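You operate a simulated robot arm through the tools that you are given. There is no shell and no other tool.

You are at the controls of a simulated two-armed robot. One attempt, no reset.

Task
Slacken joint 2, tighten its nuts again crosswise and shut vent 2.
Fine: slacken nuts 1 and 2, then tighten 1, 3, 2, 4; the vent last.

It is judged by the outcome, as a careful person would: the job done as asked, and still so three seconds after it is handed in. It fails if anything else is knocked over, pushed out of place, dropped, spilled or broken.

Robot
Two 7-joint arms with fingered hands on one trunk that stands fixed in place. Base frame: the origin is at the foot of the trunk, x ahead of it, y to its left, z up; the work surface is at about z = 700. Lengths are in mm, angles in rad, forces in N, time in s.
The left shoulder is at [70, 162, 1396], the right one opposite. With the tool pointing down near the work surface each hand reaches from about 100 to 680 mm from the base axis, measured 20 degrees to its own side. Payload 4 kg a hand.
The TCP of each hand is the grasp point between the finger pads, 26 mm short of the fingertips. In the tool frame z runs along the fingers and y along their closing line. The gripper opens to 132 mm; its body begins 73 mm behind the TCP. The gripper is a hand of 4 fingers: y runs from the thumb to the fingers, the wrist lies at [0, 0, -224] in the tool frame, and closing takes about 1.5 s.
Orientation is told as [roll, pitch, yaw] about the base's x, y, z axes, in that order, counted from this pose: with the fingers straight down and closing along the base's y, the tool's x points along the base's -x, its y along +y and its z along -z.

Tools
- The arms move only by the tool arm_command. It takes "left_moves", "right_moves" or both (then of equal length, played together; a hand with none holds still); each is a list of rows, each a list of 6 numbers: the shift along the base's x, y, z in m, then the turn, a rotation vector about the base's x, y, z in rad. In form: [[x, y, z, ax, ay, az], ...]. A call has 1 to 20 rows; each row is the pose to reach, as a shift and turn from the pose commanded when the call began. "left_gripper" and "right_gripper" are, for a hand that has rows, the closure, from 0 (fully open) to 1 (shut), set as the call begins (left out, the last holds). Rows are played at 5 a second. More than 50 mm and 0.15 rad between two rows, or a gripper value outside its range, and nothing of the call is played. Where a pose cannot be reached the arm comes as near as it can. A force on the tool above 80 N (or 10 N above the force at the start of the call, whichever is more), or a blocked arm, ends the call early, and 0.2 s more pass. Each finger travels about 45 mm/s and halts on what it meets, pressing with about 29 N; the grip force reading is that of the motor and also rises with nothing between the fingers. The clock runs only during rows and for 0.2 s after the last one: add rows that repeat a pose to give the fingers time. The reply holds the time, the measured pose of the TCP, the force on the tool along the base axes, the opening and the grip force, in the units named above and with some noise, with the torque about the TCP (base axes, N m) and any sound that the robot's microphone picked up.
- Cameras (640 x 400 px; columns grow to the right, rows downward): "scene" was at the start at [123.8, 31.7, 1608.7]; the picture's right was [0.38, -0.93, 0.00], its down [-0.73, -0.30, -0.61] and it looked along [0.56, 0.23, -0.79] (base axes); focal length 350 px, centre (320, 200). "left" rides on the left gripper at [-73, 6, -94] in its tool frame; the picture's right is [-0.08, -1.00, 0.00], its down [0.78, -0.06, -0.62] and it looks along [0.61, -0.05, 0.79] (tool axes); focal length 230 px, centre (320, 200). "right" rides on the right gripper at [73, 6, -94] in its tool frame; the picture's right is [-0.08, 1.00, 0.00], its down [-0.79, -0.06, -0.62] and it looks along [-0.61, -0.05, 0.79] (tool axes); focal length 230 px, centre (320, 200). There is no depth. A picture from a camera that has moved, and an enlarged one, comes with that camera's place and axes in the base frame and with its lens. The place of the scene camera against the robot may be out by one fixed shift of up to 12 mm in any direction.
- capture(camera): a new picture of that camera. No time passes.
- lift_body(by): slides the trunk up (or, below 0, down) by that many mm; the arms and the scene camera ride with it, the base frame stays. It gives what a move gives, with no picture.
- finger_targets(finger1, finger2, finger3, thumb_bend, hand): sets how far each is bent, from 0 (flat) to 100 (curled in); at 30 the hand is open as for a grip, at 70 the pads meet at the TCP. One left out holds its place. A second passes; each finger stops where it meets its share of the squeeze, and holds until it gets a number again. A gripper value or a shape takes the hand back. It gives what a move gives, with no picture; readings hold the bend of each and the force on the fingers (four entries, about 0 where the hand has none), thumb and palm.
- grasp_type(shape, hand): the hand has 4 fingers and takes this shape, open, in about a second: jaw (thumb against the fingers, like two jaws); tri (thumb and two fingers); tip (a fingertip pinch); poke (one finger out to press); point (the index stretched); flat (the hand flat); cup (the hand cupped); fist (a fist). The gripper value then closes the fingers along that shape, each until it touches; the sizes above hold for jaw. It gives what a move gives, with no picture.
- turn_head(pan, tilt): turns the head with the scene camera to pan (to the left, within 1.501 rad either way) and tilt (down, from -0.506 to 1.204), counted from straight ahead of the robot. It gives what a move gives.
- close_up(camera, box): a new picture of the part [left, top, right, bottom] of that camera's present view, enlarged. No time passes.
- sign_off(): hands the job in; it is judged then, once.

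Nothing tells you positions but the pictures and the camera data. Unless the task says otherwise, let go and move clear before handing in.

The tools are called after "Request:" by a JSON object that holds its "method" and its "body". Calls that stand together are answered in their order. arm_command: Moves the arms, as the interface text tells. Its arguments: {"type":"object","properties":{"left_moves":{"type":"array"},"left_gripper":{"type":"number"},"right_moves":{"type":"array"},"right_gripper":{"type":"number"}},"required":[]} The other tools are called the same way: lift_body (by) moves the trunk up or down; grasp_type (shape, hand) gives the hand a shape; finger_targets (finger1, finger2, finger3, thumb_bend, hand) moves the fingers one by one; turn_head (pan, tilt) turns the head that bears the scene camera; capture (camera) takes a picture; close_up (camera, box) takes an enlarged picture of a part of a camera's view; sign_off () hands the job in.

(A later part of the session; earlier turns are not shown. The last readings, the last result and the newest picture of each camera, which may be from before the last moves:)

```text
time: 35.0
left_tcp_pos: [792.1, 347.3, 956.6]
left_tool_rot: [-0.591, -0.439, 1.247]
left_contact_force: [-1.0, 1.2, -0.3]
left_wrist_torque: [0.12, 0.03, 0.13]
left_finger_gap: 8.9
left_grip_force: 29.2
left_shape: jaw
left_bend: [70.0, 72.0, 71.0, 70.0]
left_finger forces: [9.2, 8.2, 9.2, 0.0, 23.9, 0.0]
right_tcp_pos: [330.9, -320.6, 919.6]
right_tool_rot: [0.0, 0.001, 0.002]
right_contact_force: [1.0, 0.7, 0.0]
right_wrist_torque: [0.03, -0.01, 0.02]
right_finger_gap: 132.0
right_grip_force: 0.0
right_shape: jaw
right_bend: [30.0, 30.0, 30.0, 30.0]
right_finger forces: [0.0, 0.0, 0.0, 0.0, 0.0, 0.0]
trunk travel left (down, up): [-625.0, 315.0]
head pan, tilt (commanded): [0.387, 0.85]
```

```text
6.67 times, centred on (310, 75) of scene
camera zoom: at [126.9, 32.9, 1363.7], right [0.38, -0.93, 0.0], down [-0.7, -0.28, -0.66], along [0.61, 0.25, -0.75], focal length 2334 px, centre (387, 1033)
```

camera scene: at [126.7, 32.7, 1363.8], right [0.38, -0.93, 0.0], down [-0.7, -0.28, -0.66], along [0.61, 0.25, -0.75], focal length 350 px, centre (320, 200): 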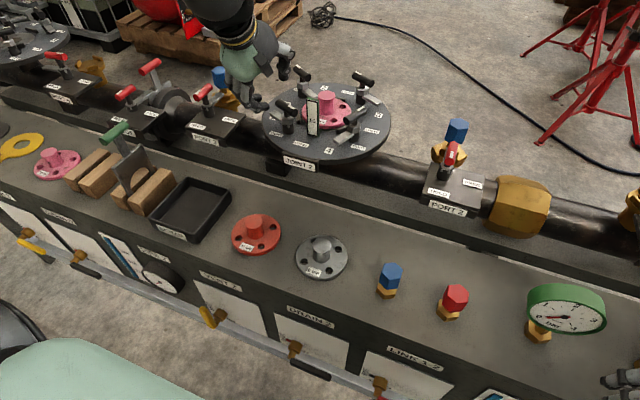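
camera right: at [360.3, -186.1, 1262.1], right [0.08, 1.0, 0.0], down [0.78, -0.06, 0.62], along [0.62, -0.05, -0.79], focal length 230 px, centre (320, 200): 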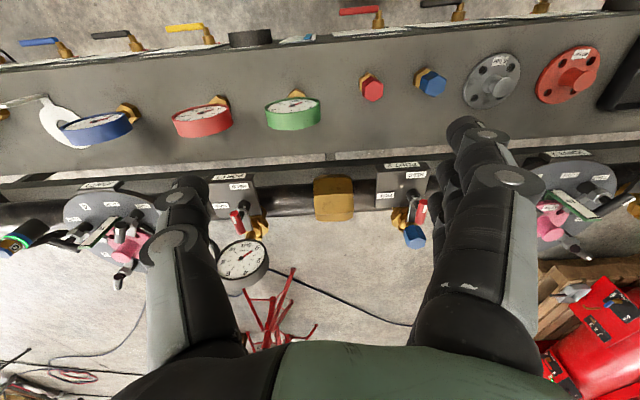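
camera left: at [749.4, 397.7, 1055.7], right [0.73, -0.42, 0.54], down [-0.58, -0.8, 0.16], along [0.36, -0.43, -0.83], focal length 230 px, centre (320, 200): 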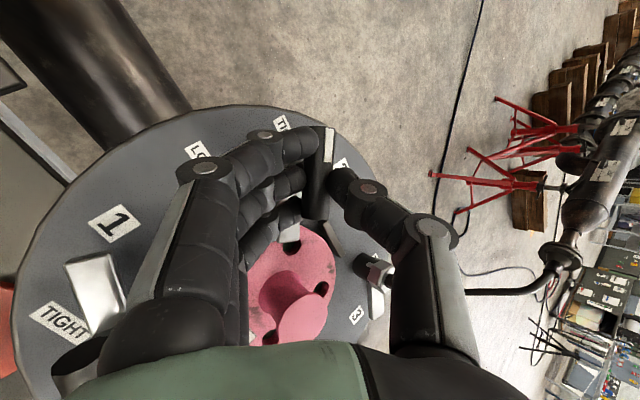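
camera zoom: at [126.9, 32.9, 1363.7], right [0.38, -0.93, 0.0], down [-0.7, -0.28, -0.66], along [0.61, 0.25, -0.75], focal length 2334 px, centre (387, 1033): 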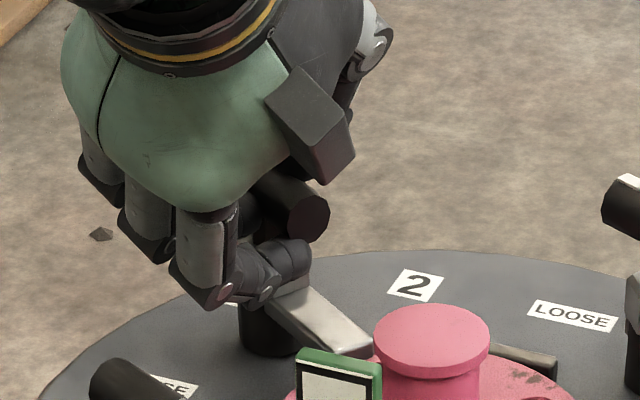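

Firm grip with all three fingers and the thumb. I start slackening nut 2 counter-clockwise.

Request:
{"method": "arm_command", "body": {"left_moves": [[0, 0, 0, -0.0833, -0.0205, 0.0977], [0, 0, 0, -0.1666, -0.041, 0.1954], [0, 0, 0, -0.2498, -0.0614, 0.2932], [0, 0, 0, -0.2498, -0.0614, 0.2932]]}}

Request:
{"method": "capture", "body": {"camera": "left"}}

Request:
{"method": "close_up", "body": {"camera": "scene", "box": [270, 45, 350, 105]}}

```text
time: 36.0
left_tcp_pos: [791.1, 347.2, 956.9]
left_tool_rot: [-0.697, -0.201, 1.577]
left_contact_force: [-3.5, 7.3, 5.2]
left_wrist_torque: [0.69, -0.03, 0.14]
left_finger_gap: 8.6
left_grip_force: 29.1
left_shape: jaw
left_bend: [72.0, 72.0, 69.0, 70.0]
left_finger forces: [16.9, 8.3, 12.6, 0.0, 25.8, 0.1]
right_tcp_pos: [330.7, -319.4, 920.8]
right_tool_rot: [-0.001, 0.001, 0.0]
right_contact_force: [0.6, 0.4, -0.4]
right_wrist_torque: [-0.04, 0.01, -0.02]
right_finger_gap: 132.1
right_grip_force: 0.0
right_shape: jaw
right_bend: [30.0, 30.0, 30.0, 30.0]
right_finger forces: [0.1, 0.0, 0.1, 0.0, 0.0, 0.1]
trunk travel left (down, up): [-625.0, 315.0]
head pan, tilt (commanded): [0.387, 0.85]
```

```text
taken
camera left: at [726.5, 405.0, 1038.7], right [0.76, -0.05, 0.64], down [-0.34, -0.87, 0.34], along [0.55, -0.48, -0.68], focal length 230 px, centre (320, 200)
```

left: 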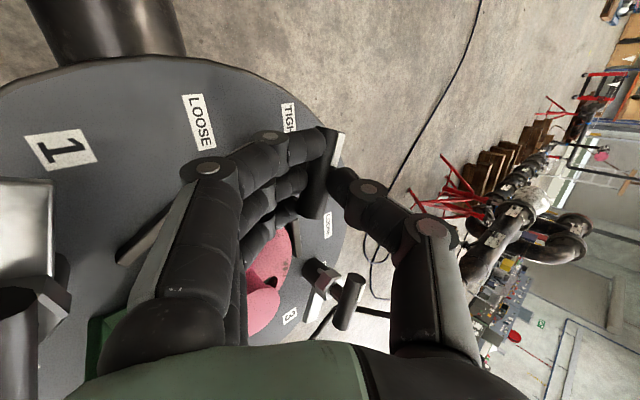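

```text
6.67 times, centred on (310, 75) of scene
camera zoom: at [125.7, 33.6, 1363.8], right [0.38, -0.93, 0.0], down [-0.69, -0.28, -0.66], along [0.61, 0.25, -0.75], focal length 2334 px, centre (387, 1033)
```

zoom: 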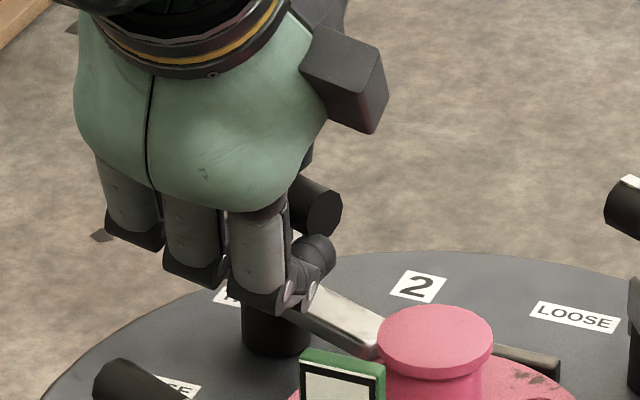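

The nut has begun to turn but lags the hand a bit. I continue in small steps.

Request:
{"method": "arm_command", "body": {"left_moves": [[0, 0, 0, -0.0833, -0.0205, 0.0977], [0, 0, 0, -0.1666, -0.041, 0.1954], [0, 0, 0, -0.2498, -0.0614, 0.2932], [0, 0, 0, -0.2498, -0.0614, 0.2932]]}}

Request:
{"method": "capture", "body": {"camera": "left"}}

Request:
{"method": "close_up", "body": {"camera": "scene", "box": [270, 45, 350, 105]}}

```text
time: 37.0
left_tcp_pos: [792.0, 345.7, 955.7]
left_tool_rot: [-0.719, 0.055, 1.874]
left_contact_force: [-3.6, 6.2, 3.7]
left_wrist_torque: [0.66, 0.06, 0.09]
left_finger_gap: 8.7
left_grip_force: 28.9
left_shape: jaw
left_bend: [72.0, 72.0, 66.0, 70.0]
left_finger forces: [11.0, 12.0, 12.6, 0.0, 32.3, 0.0]
right_tcp_pos: [329.0, -319.9, 920.9]
right_tool_rot: [0.001, 0.001, -0.001]
right_contact_force: [0.1, 0.1, 0.3]
right_wrist_torque: [0.03, -0.04, 0.02]
right_finger_gap: 131.8
right_grip_force: 0.0
right_shape: jaw
right_bend: [30.0, 30.0, 30.0, 30.0]
right_finger forces: [0.0, 0.1, 0.1, 0.1, 0.1, 0.0]
trunk travel left (down, up): [-625.0, 315.0]
head pan, tilt (commanded): [0.387, 0.85]
```

```text
taken
camera left: at [706.3, 399.1, 1019.6], right [0.68, 0.33, 0.65], down [-0.12, -0.83, 0.55], along [0.72, -0.45, -0.53], focal length 230 px, centre (320, 200)
```

left: 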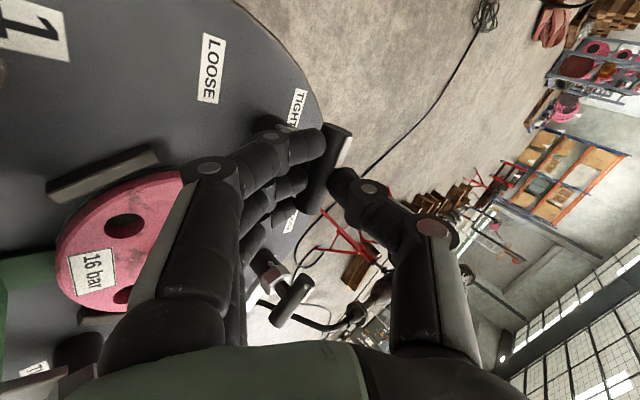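

```text
6.67 times, centred on (310, 75) of scene
camera zoom: at [125.8, 33.2, 1363.8], right [0.38, -0.93, 0.0], down [-0.7, -0.28, -0.66], along [0.61, 0.25, -0.75], focal length 2334 px, centre (387, 1033)
```

zoom: 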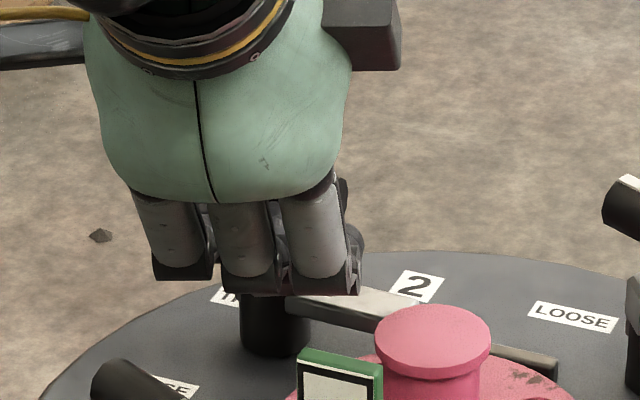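

The nut is following steadily now. I keep turning.

Request:
{"method": "arm_command", "body": {"left_moves": [[0, 0, 0, -0.0833, -0.0205, 0.0977], [0, 0, 0, -0.1666, -0.041, 0.1954], [0, 0, 0, -0.2498, -0.0614, 0.2932], [0, 0, 0, -0.2498, -0.0614, 0.2932]]}}

Request:
{"method": "capture", "body": {"camera": "left"}}

Request:
{"method": "close_up", "body": {"camera": "scene", "box": [270, 45, 350, 105]}}

```text
time: 38.0
left_tcp_pos: [791.2, 343.7, 959.3]
left_tool_rot: [-0.668, 0.307, 2.173]
left_contact_force: [0.0, -3.2, 7.9]
left_wrist_torque: [0.21, 0.04, -0.09]
left_finger_gap: 9.0
left_grip_force: 28.9
left_shape: jaw
left_bend: [72.0, 72.0, 69.0, 70.0]
left_finger forces: [11.3, 6.5, 9.5, 0.0, 27.4, 0.1]
right_tcp_pos: [331.1, -321.8, 920.2]
right_tool_rot: [0.0, 0.0, -0.003]
right_contact_force: [0.1, 0.3, 0.1]
right_wrist_torque: [0.03, 0.02, -0.01]
right_finger_gap: 132.1
right_grip_force: 0.1
right_shape: jaw
right_bend: [30.0, 30.0, 30.0, 30.0]
right_finger forces: [0.1, 0.0, 0.1, 0.0, 0.0, 0.1]
trunk travel left (down, up): [-625.0, 315.0]
head pan, tilt (commanded): [0.387, 0.85]
```

```text
taken
camera left: at [689.7, 382.8, 1003.2], right [0.5, 0.66, 0.56], down [0.06, -0.68, 0.74], along [0.87, -0.33, -0.38], focal length 230 px, centre (320, 200)
```

left: 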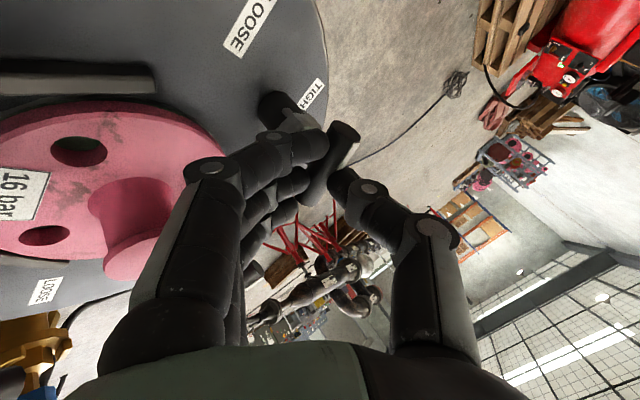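

```text
6.67 times, centred on (310, 75) of scene
camera zoom: at [125.9, 31.4, 1363.9], right [0.38, -0.93, 0.0], down [-0.7, -0.28, -0.66], along [0.61, 0.25, -0.75], focal length 2334 px, centre (387, 1033)
```

zoom: 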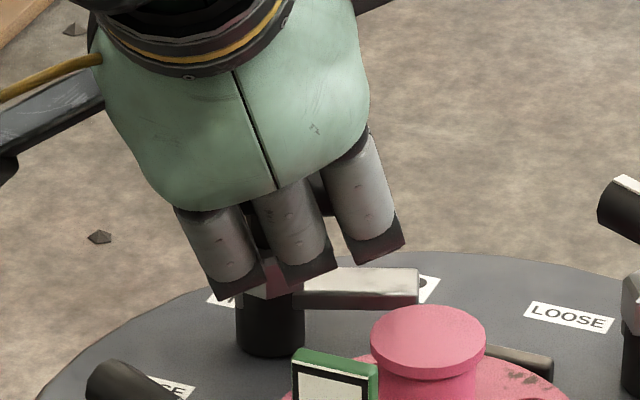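

About 55–60° done. I turn on toward LOOSE.

Request:
{"method": "arm_command", "body": {"left_moves": [[0, 0.001, 0, -0.0833, -0.0205, 0.0977], [0, 0.001, 0, -0.1666, -0.041, 0.1954], [0, 0.001, 0, -0.2498, -0.0614, 0.2932], [0, 0.001, 0, -0.2498, -0.0614, 0.2932]]}}

Request:
{"method": "capture", "body": {"camera": "left"}}

Request:
{"method": "close_up", "body": {"camera": "scene", "box": [270, 45, 350, 105]}}

```text
time: 39.0
left_tcp_pos: [792.4, 345.4, 961.5]
left_tool_rot: [-0.528, 0.531, 2.527]
left_contact_force: [6.1, -7.1, 23.4]
left_wrist_torque: [0.19, -0.38, -0.15]
left_finger_gap: 7.3
left_grip_force: 28.9
left_shape: jaw
left_bend: [72.0, 73.0, 74.0, 70.0]
left_finger forces: [11.5, 7.4, 0.0, 0.0, 29.9, 0.0]
right_tcp_pos: [329.2, -321.5, 920.0]
right_tool_rot: [0.003, 0.001, 0.0]
right_contact_force: [0.0, 0.5, -0.4]
right_wrist_torque: [0.03, 0.0, 0.03]
right_finger_gap: 132.0
right_grip_force: 0.1
right_shape: jaw
right_bend: [30.0, 30.0, 30.0, 30.0]
right_finger forces: [0.1, 0.0, 0.1, 0.1, 0.0, 0.1]
trunk travel left (down, up): [-625.0, 315.0]
head pan, tilt (commanded): [0.387, 0.85]
```

```text
taken
camera left: at [679.1, 360.9, 993.0], right [0.23, 0.89, 0.39], down [0.17, -0.44, 0.88], along [0.96, -0.14, -0.25], focal length 230 px, centre (320, 200)
```

left: 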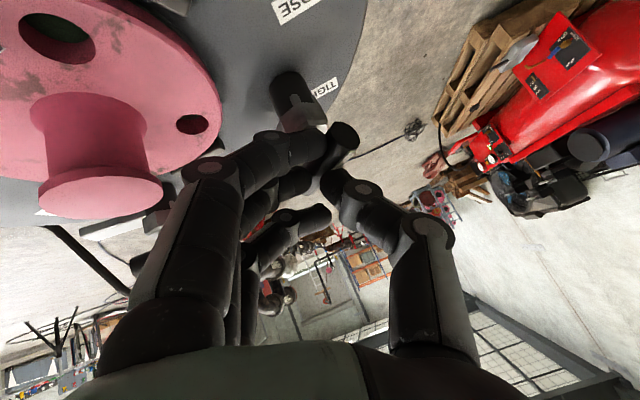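

```text
6.67 times, centred on (310, 75) of scene
camera zoom: at [124.1, 29.7, 1364.2], right [0.38, -0.93, 0.0], down [-0.69, -0.28, -0.66], along [0.61, 0.25, -0.75], focal length 2334 px, centre (387, 1033)
```

zoom: 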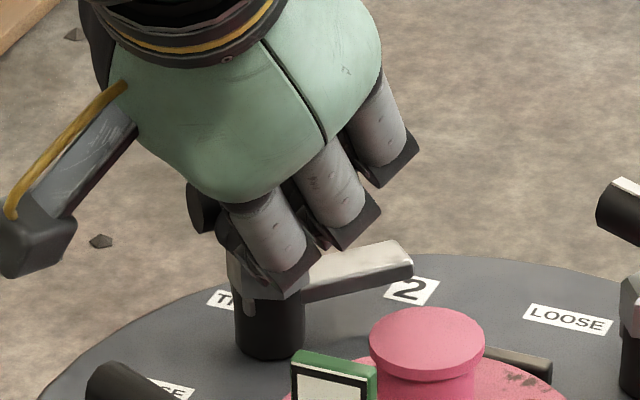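

Nearly at LOOSE (about 85–90°). One more small turn.

Request:
{"method": "arm_command", "body": {"left_moves": [[-0.0005, 0.001, 0.001, -0.0833, -0.0205, 0.0977], [-0.001, 0.002, 0.002, -0.1666, -0.041, 0.1954], [-0.001, 0.002, 0.002, -0.2498, -0.0614, 0.2932], [-0.001, 0.002, 0.002, -0.2498, -0.0614, 0.2932]]}}

Request:
{"method": "close_up", "body": {"camera": "scene", "box": [270, 45, 350, 105]}}

```text
time: 40.0
left_tcp_pos: [791.3, 348.1, 964.9]
left_tool_rot: [-0.273, 0.691, 2.965]
left_contact_force: [18.1, -0.4, 28.6]
left_wrist_torque: [0.31, -0.61, -0.14]
left_finger_gap: 6.3
left_grip_force: 29.4
left_shape: jaw
left_bend: [72.0, 73.0, 74.0, 70.0]
left_finger forces: [9.0, 6.1, 0.0, 0.0, 35.6, 0.1]
right_tcp_pos: [330.3, -320.4, 919.6]
right_tool_rot: [0.001, -0.001, 0.002]
right_contact_force: [0.1, 0.1, 0.2]
right_wrist_torque: [0.02, 0.0, 0.01]
right_finger_gap: 131.8
right_grip_force: 0.2
right_shape: jaw
right_bend: [30.0, 30.0, 30.0, 30.0]
right_finger forces: [0.1, 0.0, 0.0, 0.1, 0.0, 0.1]
trunk travel left (down, up): [-625.0, 315.0]
head pan, tilt (commanded): [0.387, 0.85]
```

```text
6.67 times, centred on (310, 75) of scene
camera zoom: at [125.8, 30.7, 1364.0], right [0.38, -0.93, 0.0], down [-0.69, -0.28, -0.66], along [0.61, 0.25, -0.75], focal length 2334 px, centre (387, 1033)
```

zoom: 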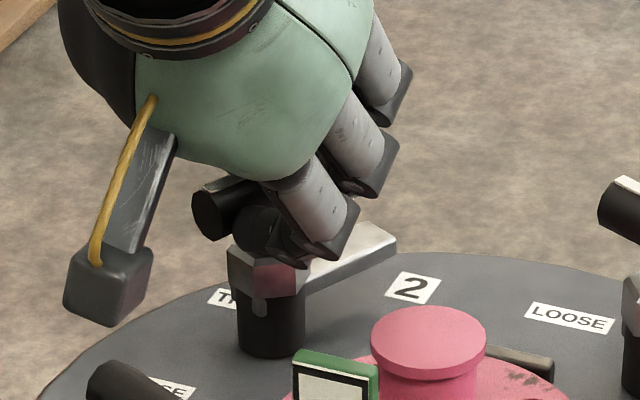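

The dog has swung to the LOOSE direction. I open and back off along the tool axis.

Request:
{"method": "arm_command", "body": {"left_moves": [[0, 0, 0, 0, 0, 0], [0, 0, 0, 0, 0, 0], [0, 0, 0, 0, 0, 0], [0, 0, 0, 0, 0, 0], [0, 0, 0, 0, 0, 0]], "left_gripper": 0.62}}

Request:
{"method": "arm_command", "body": {"left_moves": [[-0.01, -0.0025, 0.012, 0, 0, 0], [-0.02, -0.005, 0.024, 0, 0, 0], [-0.035, -0.008, 0.042, 0, 0, 0], [-0.05, -0.012, 0.06, 0, 0, 0], [-0.07, -0.016, 0.084, 0, 0, 0]]}}

Request:
{"method": "close_up", "body": {"camera": "scene", "box": [255, 40, 395, 165]}}

```text
time: 41.2
left_tcp_pos: [789.6, 349.3, 957.8]
left_tool_rot: [-0.27, 0.676, 2.966]
left_contact_force: [-0.6, 0.3, 0.0]
left_wrist_torque: [0.04, 0.0, -0.03]
left_finger_gap: 49.4
left_grip_force: 0.0
left_shape: jaw
left_bend: [73.0, 74.0, 74.0, 70.0]
left_finger forces: [0.0, 0.0, 0.0, 0.1, 0.1, 0.0]
right_tcp_pos: [330.8, -320.3, 919.6]
right_tool_rot: [0.001, 0.001, 0.001]
right_contact_force: [-0.6, 0.3, -0.3]
right_wrist_torque: [0.01, 0.01, 0.0]
right_finger_gap: 131.8
right_grip_force: 0.1
right_shape: jaw
right_bend: [30.0, 30.0, 30.0, 30.0]
right_finger forces: [0.1, 0.1, 0.0, 0.1, 0.0, 0.1]
trunk travel left (down, up): [-625.0, 315.0]
head pan, tilt (commanded): [0.387, 0.85]
```

```text
time: 42.4
left_tcp_pos: [718.1, 331.5, 1043.4]
left_tool_rot: [-0.27, 0.678, 2.966]
left_contact_force: [-1.1, 0.0, -0.1]
left_wrist_torque: [0.0, -0.03, -0.03]
left_finger_gap: 49.4
left_grip_force: 0.0
left_shape: jaw
left_bend: [73.0, 74.0, 74.0, 70.0]
left_finger forces: [0.1, 0.0, 0.0, 0.1, 0.0, 0.0]
right_tcp_pos: [330.6, -318.9, 920.5]
right_tool_rot: [0.0, -0.001, 0.001]
right_contact_force: [-0.7, -0.7, -0.3]
right_wrist_torque: [-0.02, 0.0, 0.0]
right_finger_gap: 132.0
right_grip_force: 0.0
right_shape: jaw
right_bend: [30.0, 30.0, 30.0, 30.0]
right_finger forces: [0.0, 0.0, 0.0, 0.1, 0.1, 0.0]
trunk travel left (down, up): [-625.0, 315.0]
head pan, tilt (commanded): [0.387, 0.85]
```

```text
3.20 times, centred on (325, 102) of scene
camera zoom: at [125.4, 32.2, 1363.8], right [0.38, -0.93, 0.0], down [-0.69, -0.28, -0.66], along [0.61, 0.25, -0.75], focal length 1120 px, centre (304, 512)
```

zoom: 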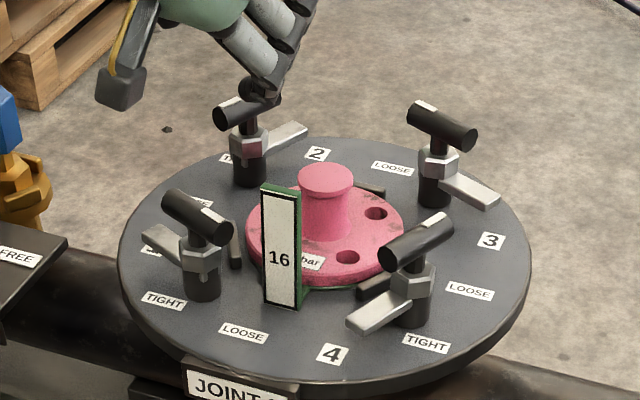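

Request:
{"method": "close_up", "body": {"camera": "scene", "box": [275, 50, 335, 100]}}

Request:
{"method": "capture", "body": {"camera": "left"}}

```text
8.00 times, centred on (305, 75) of scene
camera zoom: at [125.4, 32.2, 1363.8], right [0.38, -0.93, 0.0], down [-0.69, -0.28, -0.66], along [0.61, 0.25, -0.75], focal length 2801 px, centre (440, 1200)
```

zoom: 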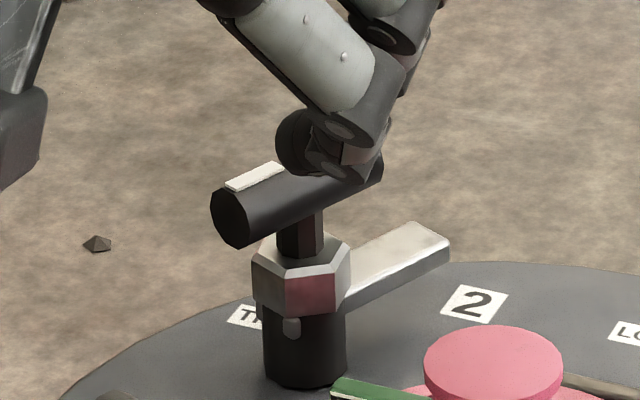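

```text
taken
camera left: at [602.5, 320.7, 1066.9], right [-0.06, 0.99, 0.16], down [0.21, -0.14, 0.97], along [0.98, 0.09, -0.19], focal length 230 px, centre (320, 200)
```

left: 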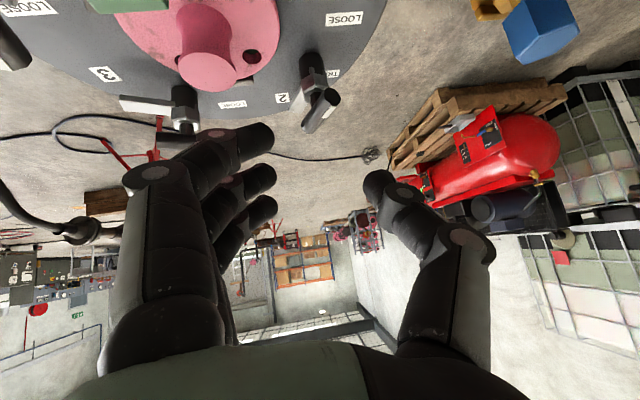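

Request:
{"method": "close_up", "body": {"camera": "left", "box": [240, 20, 380, 140]}}

Request:
{"method": "close_up", "body": {"camera": "left", "box": [100, 60, 240, 160]}}

```text
3.33 times, centred on (310, 80) of left
camera zoom: at [602.5, 320.7, 1066.9], right [-0.06, 0.99, 0.16], down [0.21, -0.14, 0.97], along [0.98, 0.09, -0.19], focal length 767 px, centre (353, 600)
```

zoom: 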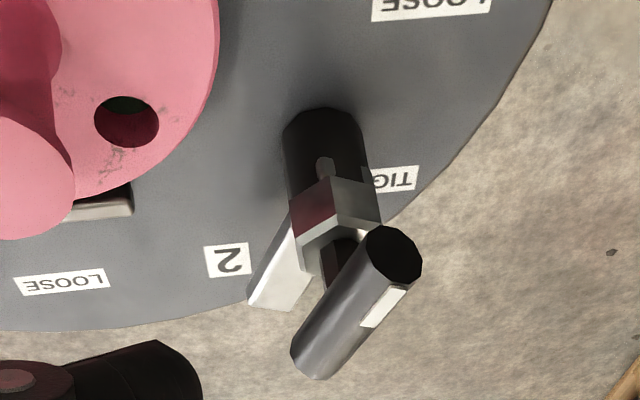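

```text
4.00 times, centred on (170, 110) of left
camera zoom: at [602.5, 320.7, 1066.9], right [-0.06, 0.99, 0.16], down [0.21, -0.14, 0.97], along [0.98, 0.09, -0.19], focal length 920 px, centre (920, 560)
```

zoom: 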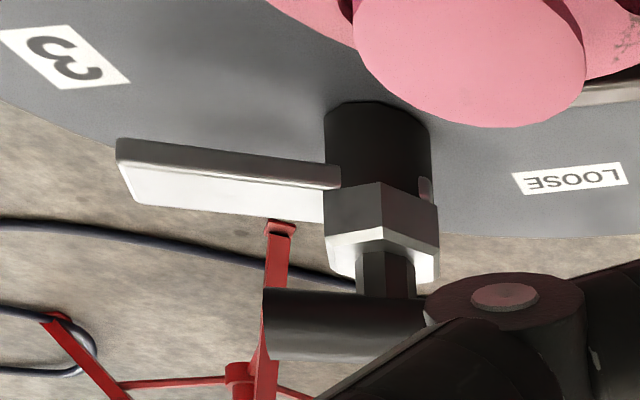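

Nut 2 is at LOOSE too (mark azimuth ≈157°, 100° from tight). All four are slack now. Next is tightening nut 1: I turn the hand and bring it to the pre-grasp point above nut 1.

Request:
{"method": "arm_command", "body": {"left_moves": [[-0.006, -0.001, 0.005, 0.0699, 0.0276, -0.1076], [-0.012, -0.002, 0.01, 0.1398, 0.0552, -0.2152], [-0.018, -0.004, 0.01, 0.2097, 0.0828, -0.3228], [-0.025, -0.005, 0.01, 0.2795, 0.1104, -0.4304], [-0.031, -0.006, 0.01, 0.3494, 0.138, -0.538], [-0.037, -0.007, 0.01, 0.4193, 0.1656, -0.6456], [-0.043, -0.008, 0.01, 0.4892, 0.1932, -0.7533], [-0.049, -0.01, 0.01, 0.5591, 0.2208, -0.8609], [-0.056, -0.011, 0.01, 0.629, 0.2484, -0.9685], [-0.062, -0.012, 0.005, 0.6989, 0.276, -1.0761], [-0.068, -0.013, 0.0, 0.7687, 0.3036, -1.1837], [-0.074, -0.014, -0.005, 0.8386, 0.3312, -1.2913], [-0.08, -0.016, -0.01, 0.9085, 0.3588, -1.3989], [-0.0865, -0.0168, -0.015, 0.9784, 0.3864, -1.5065], [-0.0865, -0.0168, -0.015, 0.9784, 0.3864, -1.5065]], "left_gripper": 0.66}}

Request:
{"method": "capture", "body": {"camera": "left"}}

Request:
{"method": "close_up", "body": {"camera": "scene", "box": [230, 20, 400, 165]}}

```text
time: 45.6
left_tcp_pos: [633.0, 317.0, 1028.0]
left_tool_rot: [-0.436, -0.256, 1.281]
left_contact_force: [-0.8, -1.0, -1.3]
left_wrist_torque: [0.03, -0.05, 0.04]
left_finger_gap: 45.2
left_grip_force: 0.1
left_shape: jaw
left_bend: [73.0, 74.0, 74.0, 70.0]
left_finger forces: [0.0, 0.0, 0.0, 0.0, 0.0, 0.0]
right_tcp_pos: [330.8, -320.2, 920.6]
right_tool_rot: [-0.001, 0.003, 0.0]
right_contact_force: [0.3, -0.1, -0.5]
right_wrist_torque: [0.02, 0.03, 0.02]
right_finger_gap: 132.1
right_grip_force: 0.1
right_shape: jaw
right_bend: [30.0, 30.0, 30.0, 30.0]
right_finger forces: [0.0, 0.0, 0.0, 0.1, 0.1, 0.0]
trunk travel left (down, up): [-625.0, 315.0]
head pan, tilt (commanded): [0.387, 0.85]
```

```text
taken
camera left: at [605.0, 377.1, 1125.8], right [0.86, -0.29, 0.43], down [-0.45, -0.81, 0.37], along [0.24, -0.51, -0.83], focal length 230 px, centre (320, 200)
```

left: 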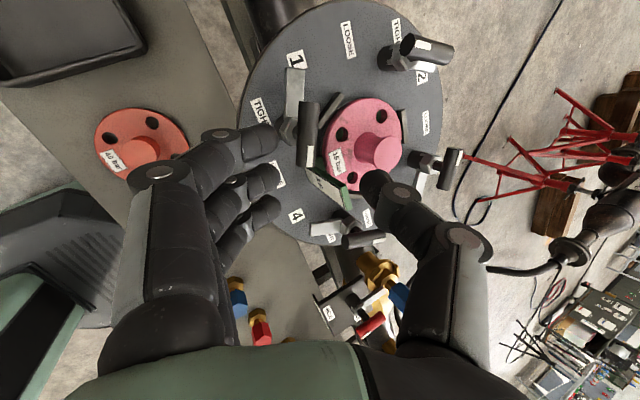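

```text
2.76 times, centred on (315, 92) of scene
camera zoom: at [127.0, 32.7, 1363.7], right [0.38, -0.93, 0.0], down [-0.7, -0.28, -0.66], along [0.61, 0.25, -0.75], focal length 966 px, centre (334, 497)
```

zoom: 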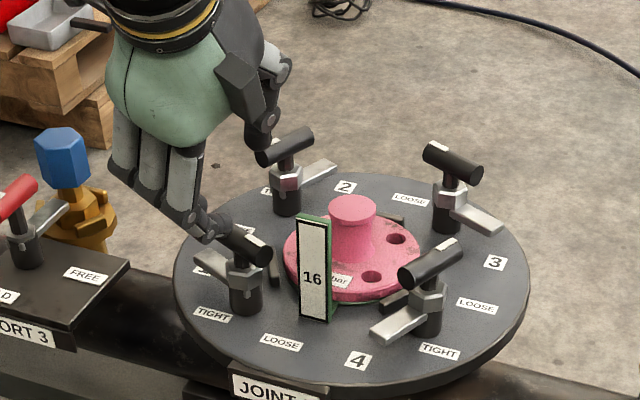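

Request:
{"method": "close_up", "body": {"camera": "left", "box": [230, 0, 480, 250]}}

```text
1.60 times, centred on (355, 125) of left
camera zoom: at [605.0, 377.1, 1125.8], right [0.86, -0.29, 0.43], down [-0.45, -0.81, 0.37], along [0.24, -0.51, -0.83], focal length 368 px, centre (264, 320)
```

zoom: 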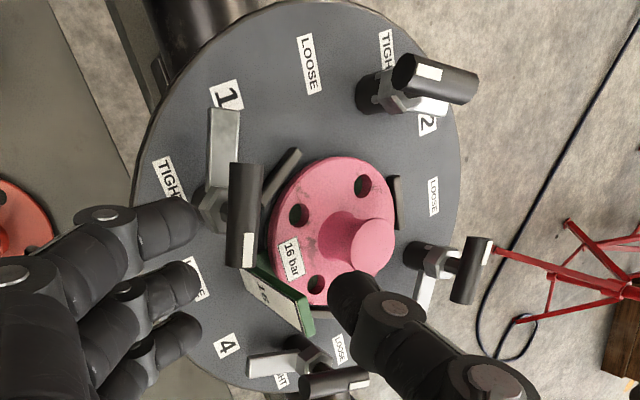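

All four dogs stand off the flange alike. I align over nut 1's handle and advance.

Request:
{"method": "arm_command", "body": {"left_moves": [[-0.0015, -0.0023, -0.021, 0, 0, 0], [0.0065, -0.0006, -0.036, 0, 0, 0], [0.0145, 0.001, -0.051, 0, 0, 0], [0.0195, 0.002, -0.0605, 0, 0, 0], [0.0195, 0.002, -0.0605, 0, 0, 0]]}}

Request:
{"method": "capture", "body": {"camera": "left"}}

Request:
{"method": "close_up", "body": {"camera": "scene", "box": [250, 60, 340, 135]}}

```text
time: 46.8
left_tcp_pos: [654.3, 320.5, 967.5]
left_tool_rot: [-0.436, -0.254, 1.285]
left_contact_force: [0.9, 0.2, 0.2]
left_wrist_torque: [-0.03, -0.01, 0.02]
left_finger_gap: 45.1
left_grip_force: 0.0
left_shape: jaw
left_bend: [73.0, 74.0, 74.0, 70.0]
left_finger forces: [0.0, 0.0, 0.0, 0.0, 0.0, 0.0]
right_tcp_pos: [331.2, -320.4, 920.1]
right_tool_rot: [0.0, 0.002, 0.0]
right_contact_force: [0.4, -0.5, -0.2]
right_wrist_torque: [-0.02, -0.04, -0.01]
right_finger_gap: 131.9
right_grip_force: 0.1
right_shape: jaw
right_bend: [30.0, 30.0, 30.0, 30.0]
right_finger forces: [0.0, 0.1, 0.1, 0.0, 0.0, 0.1]
trunk travel left (down, up): [-625.0, 315.0]
head pan, tilt (commanded): [0.387, 0.85]
```

```text
taken
camera left: at [625.5, 380.9, 1067.4], right [0.86, -0.28, 0.43], down [-0.45, -0.81, 0.37], along [0.24, -0.51, -0.83], focal length 230 px, centre (320, 200)
```

left: 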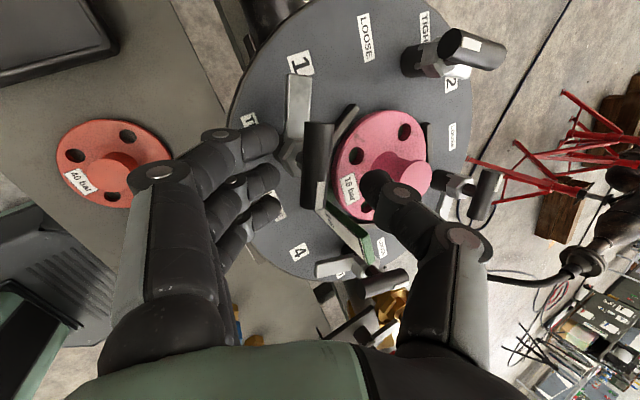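

```text
5.33 times, centred on (295, 98) of scene
camera zoom: at [126.7, 32.6, 1363.7], right [0.38, -0.93, 0.0], down [-0.7, -0.28, -0.66], along [0.61, 0.25, -0.75], focal length 1867 px, centre (453, 747)
```

zoom: 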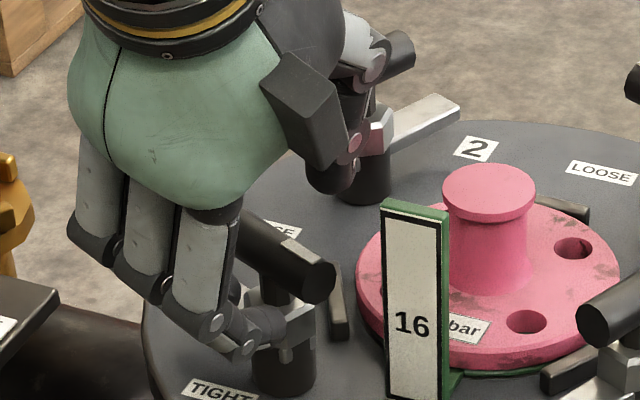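

Request:
{"method": "arm_command", "body": {"left_moves": [[0.0035, 0.0007, -0.0065, 0, 0, 0], [0.006, 0.0012, -0.0125, 0, 0, 0], [0.006, 0.0012, -0.0125, 0, 0, 0]]}}

Request:
{"method": "arm_command", "body": {"left_moves": [[0, 0, 0, 0, 0, 0], [0, 0, 0, 0, 0, 0], [0, 0, 0, 0, 0, 0], [0, 0, 0, 0, 0, 0], [0, 0, 0, 0, 0, 0], [0, 0, 0, 0, 0, 0]], "left_gripper": 1.0}}

Request:
{"method": "capture", "body": {"camera": "left"}}

```text
time: 47.6
left_tcp_pos: [660.0, 320.2, 956.2]
left_tool_rot: [-0.437, -0.256, 1.287]
left_contact_force: [0.2, -0.2, 0.4]
left_wrist_torque: [-0.03, 0.0, -0.03]
left_finger_gap: 45.3
left_grip_force: 0.0
left_shape: jaw
left_bend: [73.0, 74.0, 74.0, 70.0]
left_finger forces: [0.1, 0.0, 0.0, 0.1, 0.1, 0.0]
right_tcp_pos: [330.4, -320.1, 920.3]
right_tool_rot: [-0.001, 0.002, 0.001]
right_contact_force: [-0.4, -0.2, 1.1]
right_wrist_torque: [-0.01, 0.01, 0.01]
right_finger_gap: 131.8
right_grip_force: 0.0
right_shape: jaw
right_bend: [30.0, 30.0, 30.0, 30.0]
right_finger forces: [0.0, 0.0, 0.0, 0.0, 0.0, 0.0]
trunk travel left (down, up): [-625.0, 315.0]
head pan, tilt (commanded): [0.387, 0.85]
```

```text
time: 49.0
left_tcp_pos: [659.7, 322.4, 955.3]
left_tool_rot: [-0.435, -0.257, 1.286]
left_contact_force: [-2.1, 0.7, -2.0]
left_wrist_torque: [0.08, 0.01, 0.02]
left_finger_gap: 11.9
left_grip_force: 28.8
left_shape: jaw
left_bend: [72.0, 72.0, 72.0, 70.0]
left_finger forces: [8.5, 9.1, 9.3, 0.2, 24.6, 0.0]
right_tcp_pos: [331.1, -321.3, 920.6]
right_tool_rot: [0.0, 0.004, 0.001]
right_contact_force: [-0.4, -0.5, -0.1]
right_wrist_torque: [0.0, 0.05, -0.01]
right_finger_gap: 131.9
right_grip_force: 0.1
right_shape: jaw
right_bend: [30.0, 30.0, 30.0, 30.0]
right_finger forces: [0.0, 0.0, 0.1, 0.0, 0.1, 0.0]
trunk travel left (down, up): [-625.0, 315.0]
head pan, tilt (commanded): [0.387, 0.85]
```

```text
taken
camera left: at [631.4, 380.8, 1054.1], right [0.86, -0.28, 0.43], down [-0.45, -0.81, 0.37], along [0.24, -0.51, -0.83], focal length 230 px, centre (320, 200)
```

left: 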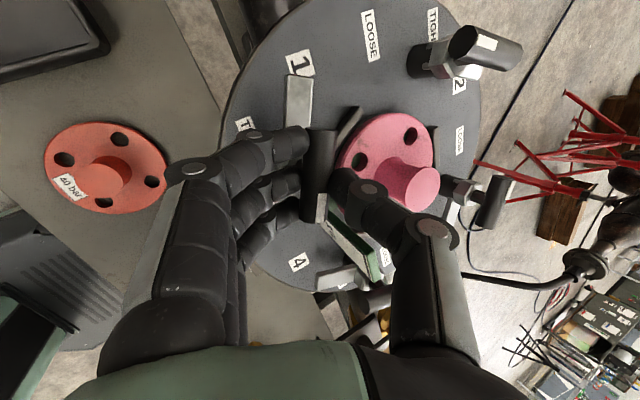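

Firm grip on nut 1. To keep the thumb above the "16" tag I turn clockwise rigidly about the nut's vertical axis for the first part, in small checked steps.

Request:
{"method": "arm_command", "body": {"left_moves": [[-0.0001, 0.001, 0, 0, 0, -0.125], [0.0, 0.002, 0, 0, 0, -0.25], [0.0002, 0.003, 0, 0, 0, -0.375], [0.0002, 0.003, 0, 0, 0, -0.375]]}}

Request:
{"method": "capture", "body": {"camera": "left"}}

Request:
{"method": "close_up", "body": {"camera": "scene", "box": [250, 60, 340, 135]}}

```text
time: 50.0
left_tcp_pos: [658.2, 324.2, 955.9]
left_tool_rot: [-0.436, -0.255, 0.91]
left_contact_force: [-9.6, 1.1, 1.5]
left_wrist_torque: [0.12, 0.14, 0.05]
left_finger_gap: 12.2
left_grip_force: 29.1
left_shape: jaw
left_bend: [72.0, 72.0, 72.0, 70.0]
left_finger forces: [11.2, 10.7, 9.7, 0.1, 25.5, 0.1]
right_tcp_pos: [330.2, -318.7, 920.3]
right_tool_rot: [0.001, 0.0, -0.001]
right_contact_force: [-0.2, 0.3, -0.1]
right_wrist_torque: [0.01, 0.0, 0.0]
right_finger_gap: 131.8
right_grip_force: 0.1
right_shape: jaw
right_bend: [30.0, 30.0, 30.0, 30.0]
right_finger forces: [0.0, 0.0, 0.1, 0.1, 0.1, 0.1]
trunk travel left (down, up): [-625.0, 315.0]
head pan, tilt (commanded): [0.387, 0.85]
```

```text
taken
camera left: at [654.8, 390.1, 1053.9], right [0.69, -0.58, 0.43], down [-0.72, -0.59, 0.37], along [0.04, -0.56, -0.83], focal length 230 px, centre (320, 200)
```

left: 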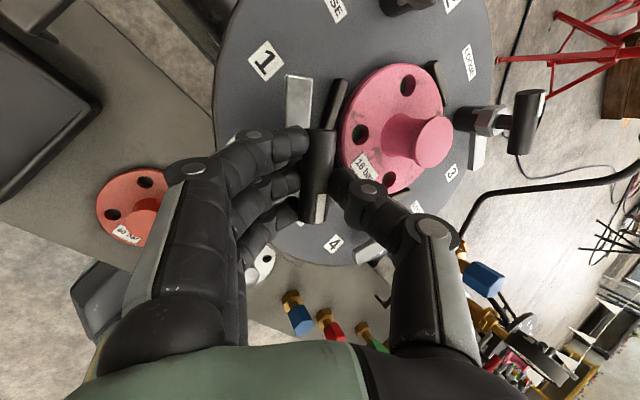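

```text
5.33 times, centred on (295, 98) of scene
camera zoom: at [125.2, 32.5, 1363.9], right [0.38, -0.93, 0.0], down [-0.69, -0.28, -0.66], along [0.61, 0.25, -0.75], focal length 1867 px, centre (453, 747)
```

zoom: 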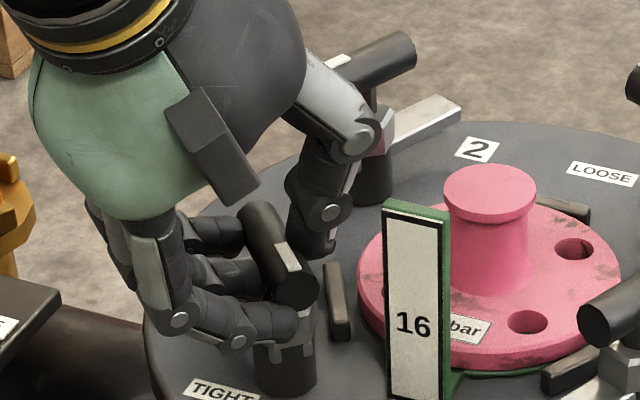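

The nut follows rigidly. I continue the clockwise turn.

Request:
{"method": "arm_command", "body": {"left_moves": [[0.0003, 0.001, 0, 0, 0, -0.125], [0.0007, 0.0019, 0, 0, 0, -0.25], [0.0013, 0.0027, 0, 0, 0, -0.375], [0.0019, 0.0035, 0, 0, 0, -0.5], [0.0019, 0.0035, 0, 0, 0, -0.5]]}}

Request:
{"method": "capture", "body": {"camera": "left"}}

Request:
{"method": "close_up", "body": {"camera": "scene", "box": [250, 60, 340, 135]}}

```text
time: 51.2
left_tcp_pos: [658.7, 328.0, 956.6]
left_tool_rot: [-0.436, -0.255, 0.408]
left_contact_force: [-18.1, 2.0, -3.3]
left_wrist_torque: [0.09, 0.26, -0.01]
left_finger_gap: 12.1
left_grip_force: 29.0
left_shape: jaw
left_bend: [72.0, 72.0, 72.0, 70.0]
left_finger forces: [10.9, 11.0, 10.4, 0.1, 25.6, 0.0]
right_tcp_pos: [328.6, -319.2, 921.9]
right_tool_rot: [0.0, 0.0, 0.0]
right_contact_force: [0.5, 0.1, -0.3]
right_wrist_torque: [0.01, 0.0, 0.04]
right_finger_gap: 132.0
right_grip_force: 0.1
right_shape: jaw
right_bend: [30.0, 30.0, 30.0, 30.0]
right_finger forces: [0.1, 0.1, 0.0, 0.0, 0.1, 0.1]
trunk travel left (down, up): [-625.0, 315.0]
head pan, tilt (commanded): [0.387, 0.85]
```

```text
taken
camera left: at [688.0, 388.5, 1054.0], right [0.33, -0.84, 0.43], down [-0.91, -0.17, 0.37], along [-0.24, -0.51, -0.83], focal length 230 px, centre (320, 200)
```

left: 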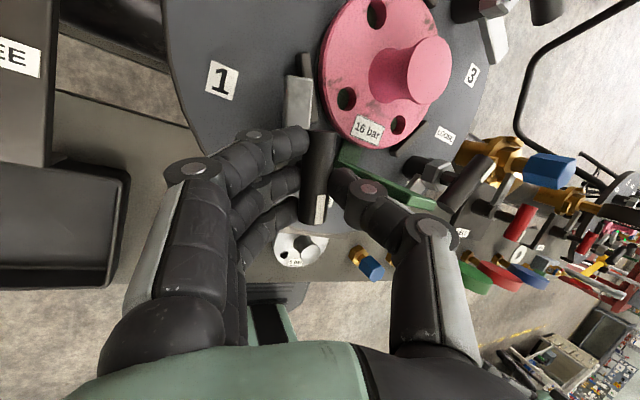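

```text
5.33 times, centred on (295, 98) of scene
camera zoom: at [123.9, 33.2, 1363.9], right [0.38, -0.93, 0.0], down [-0.69, -0.28, -0.66], along [0.61, 0.25, -0.75], focal length 1867 px, centre (453, 747)
```

zoom: 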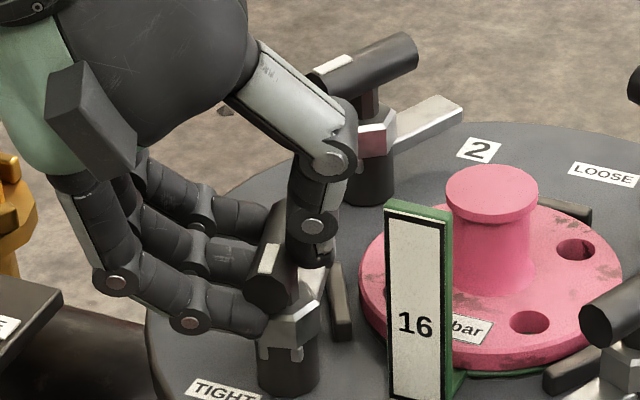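

Clear of the tag so far. Now I finish the turn about the tool axis, easing the small side force.

Request:
{"method": "arm_command", "body": {"left_moves": [[-0.002, 0, 0, 0.0434, -0.0341, -0.1009], [-0.002, 0, 0, 0.0868, -0.0682, -0.2018], [-0.002, 0, 0, 0.1302, -0.1023, -0.3027], [-0.002, 0, 0, 0.1736, -0.1364, -0.4036], [-0.002, 0, 0, 0.1736, -0.1364, -0.4036]]}}

Request:
{"method": "capture", "body": {"camera": "left"}}

Request:
{"method": "close_up", "body": {"camera": "scene", "box": [250, 60, 340, 135]}}

```text
time: 52.4
left_tcp_pos: [658.4, 327.5, 955.3]
left_tool_rot: [-0.283, -0.422, -0.048]
left_contact_force: [-13.4, 5.8, -0.6]
left_wrist_torque: [0.01, 0.29, 0.05]
left_finger_gap: 12.4
left_grip_force: 28.7
left_shape: jaw
left_bend: [72.0, 72.0, 72.0, 71.0]
left_finger forces: [7.2, 11.4, 8.4, 0.0, 27.8, 0.0]
right_tcp_pos: [330.2, -320.2, 921.3]
right_tool_rot: [0.0, -0.001, -0.002]
right_contact_force: [-0.4, 0.0, 0.2]
right_wrist_torque: [0.0, 0.0, 0.01]
right_finger_gap: 131.9
right_grip_force: 0.0
right_shape: jaw
right_bend: [30.0, 30.0, 30.0, 30.0]
right_finger forces: [0.0, 0.1, 0.0, 0.1, 0.0, 0.0]
trunk travel left (down, up): [-625.0, 315.0]
head pan, tilt (commanded): [0.387, 0.85]
```

```text
taken
camera left: at [690.9, 357.1, 1066.2], right [-0.09, -0.95, 0.29], down [-0.96, 0.16, 0.23], along [-0.27, -0.25, -0.93], focal length 230 px, centre (320, 200)
```

left: 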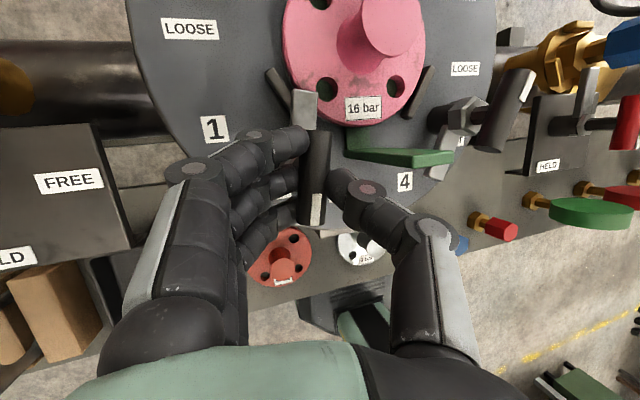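

```text
5.33 times, centred on (295, 98) of scene
camera zoom: at [124.8, 33.5, 1363.9], right [0.38, -0.93, 0.0], down [-0.69, -0.28, -0.66], along [0.61, 0.25, -0.75], focal length 1867 px, centre (453, 747)
```

zoom: 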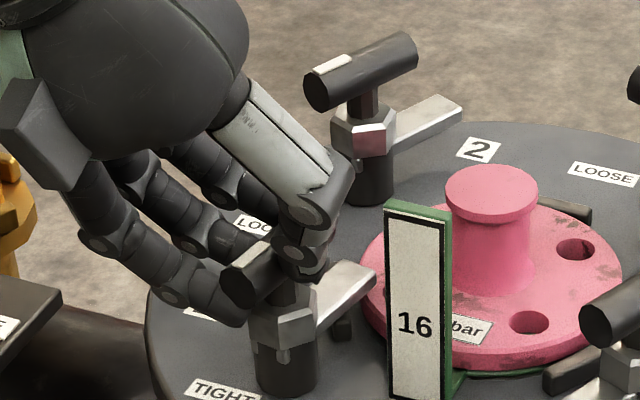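

Request:
{"method": "arm_command", "body": {"left_moves": [[-0.001, 0, 0, 0.0434, -0.0341, -0.1009], [-0.001, 0, 0, 0.0868, -0.0682, -0.2018], [-0.001, 0, 0, 0.1302, -0.1023, -0.3027], [-0.001, 0, 0, 0.1736, -0.1364, -0.4036], [-0.001, 0, 0, 0.1736, -0.1364, -0.4036]]}}

Request:
{"method": "capture", "body": {"camera": "left"}}

Request:
{"method": "close_up", "body": {"camera": "scene", "box": [250, 60, 340, 135]}}

```text
time: 53.6
left_tcp_pos: [657.4, 327.7, 954.8]
left_tool_rot: [-0.054, -0.5, -0.553]
left_contact_force: [-13.7, 6.4, 1.4]
left_wrist_torque: [-0.05, 0.31, 0.17]
left_finger_gap: 12.9
left_grip_force: 29.5
left_shape: jaw
left_bend: [72.0, 71.0, 72.0, 73.0]
left_finger forces: [8.5, 11.1, 10.8, 0.1, 33.4, 0.1]
right_tcp_pos: [328.8, -318.6, 922.7]
right_tool_rot: [-0.003, 0.0, -0.001]
right_contact_force: [0.7, 0.4, -0.8]
right_wrist_torque: [-0.02, -0.01, 0.0]
right_finger_gap: 131.6
right_grip_force: 0.1
right_shape: jaw
right_bend: [30.0, 30.0, 30.0, 30.0]
right_finger forces: [0.0, 0.1, 0.0, 0.0, 0.1, 0.0]
trunk travel left (down, up): [-625.0, 315.0]
head pan, tilt (commanded): [0.387, 0.85]
```

```text
taken
camera left: at [679.8, 325.9, 1072.0], right [-0.49, -0.87, 0.08], down [-0.85, 0.49, 0.17], along [-0.19, 0.01, -0.98], focal length 230 px, centre (320, 200)
```

left: 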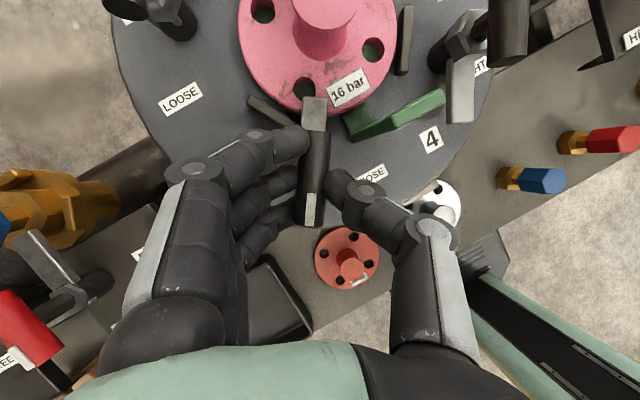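

```text
5.33 times, centred on (295, 98) of scene
camera zoom: at [124.4, 33.7, 1363.9], right [0.38, -0.93, 0.0], down [-0.69, -0.28, -0.66], along [0.61, 0.25, -0.75], focal length 1867 px, centre (453, 747)
```

zoom: 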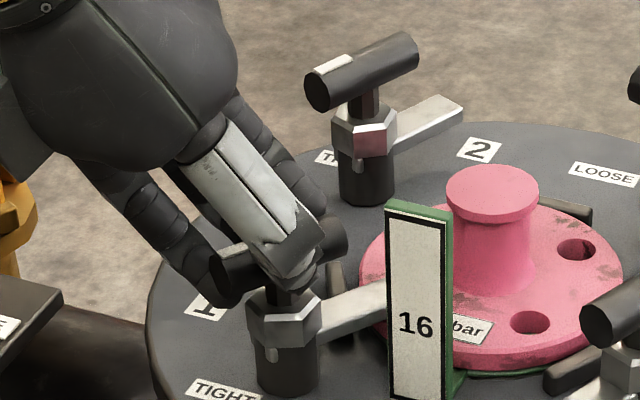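

The dog is back over the flange. I press on until the stop is felt.

Request:
{"method": "arm_command", "body": {"left_moves": [[-0.001, 0, 0, 0.0434, -0.0341, -0.1009], [-0.001, 0, 0, 0.0868, -0.0682, -0.2018], [-0.001, 0, 0, 0.1302, -0.1023, -0.3027], [-0.001, 0, 0, 0.1302, -0.1023, -0.3027]]}}

Request:
{"method": "capture", "body": {"camera": "left"}}

Request:
{"method": "close_up", "body": {"camera": "scene", "box": [250, 60, 340, 135]}}

```text
time: 54.6
left_tcp_pos: [658.7, 328.0, 956.5]
left_tool_rot: [0.137, -0.486, -0.947]
left_contact_force: [-8.3, 7.7, 5.1]
left_wrist_torque: [-0.19, 0.01, 0.81]
left_finger_gap: 12.7
left_grip_force: 29.1
left_shape: jaw
left_bend: [71.0, 71.0, 72.0, 72.0]
left_finger forces: [16.2, 14.1, 12.5, 0.0, 38.0, 0.0]
right_tcp_pos: [331.4, -320.1, 920.9]
right_tool_rot: [-0.002, 0.0, 0.0]
right_contact_force: [0.1, 0.0, -0.4]
right_wrist_torque: [-0.02, -0.03, -0.02]
right_finger_gap: 132.1
right_grip_force: 0.0
right_shape: jaw
right_bend: [30.0, 30.0, 30.0, 30.0]
right_finger forces: [0.1, 0.0, 0.1, 0.1, 0.0, 0.0]
trunk travel left (down, up): [-625.0, 315.0]
head pan, tilt (commanded): [0.387, 0.85]
```

```text
taken
camera left: at [664.4, 306.1, 1073.2], right [-0.72, -0.68, -0.08], down [-0.69, 0.71, 0.17], along [-0.05, 0.18, -0.98], focal length 230 px, centre (320, 200)
```

left: 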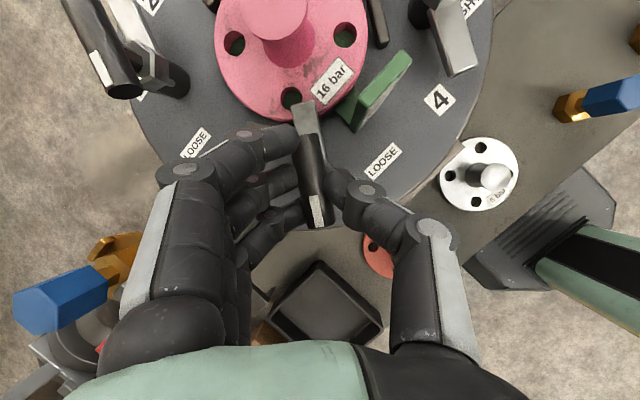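

```text
5.33 times, centred on (295, 98) of scene
camera zoom: at [124.7, 33.8, 1363.9], right [0.38, -0.93, 0.0], down [-0.69, -0.28, -0.66], along [0.61, 0.25, -0.75], focal length 1867 px, centre (453, 747)
```

zoom: 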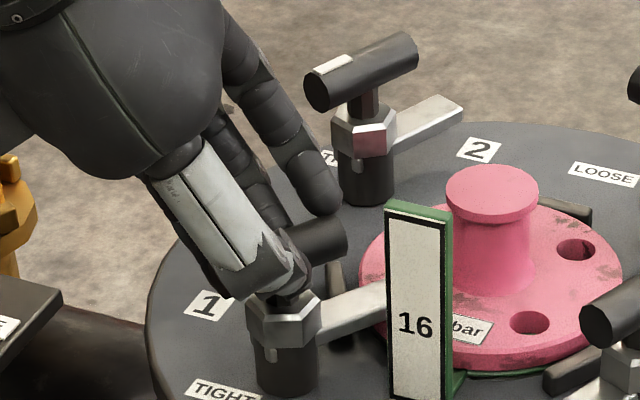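

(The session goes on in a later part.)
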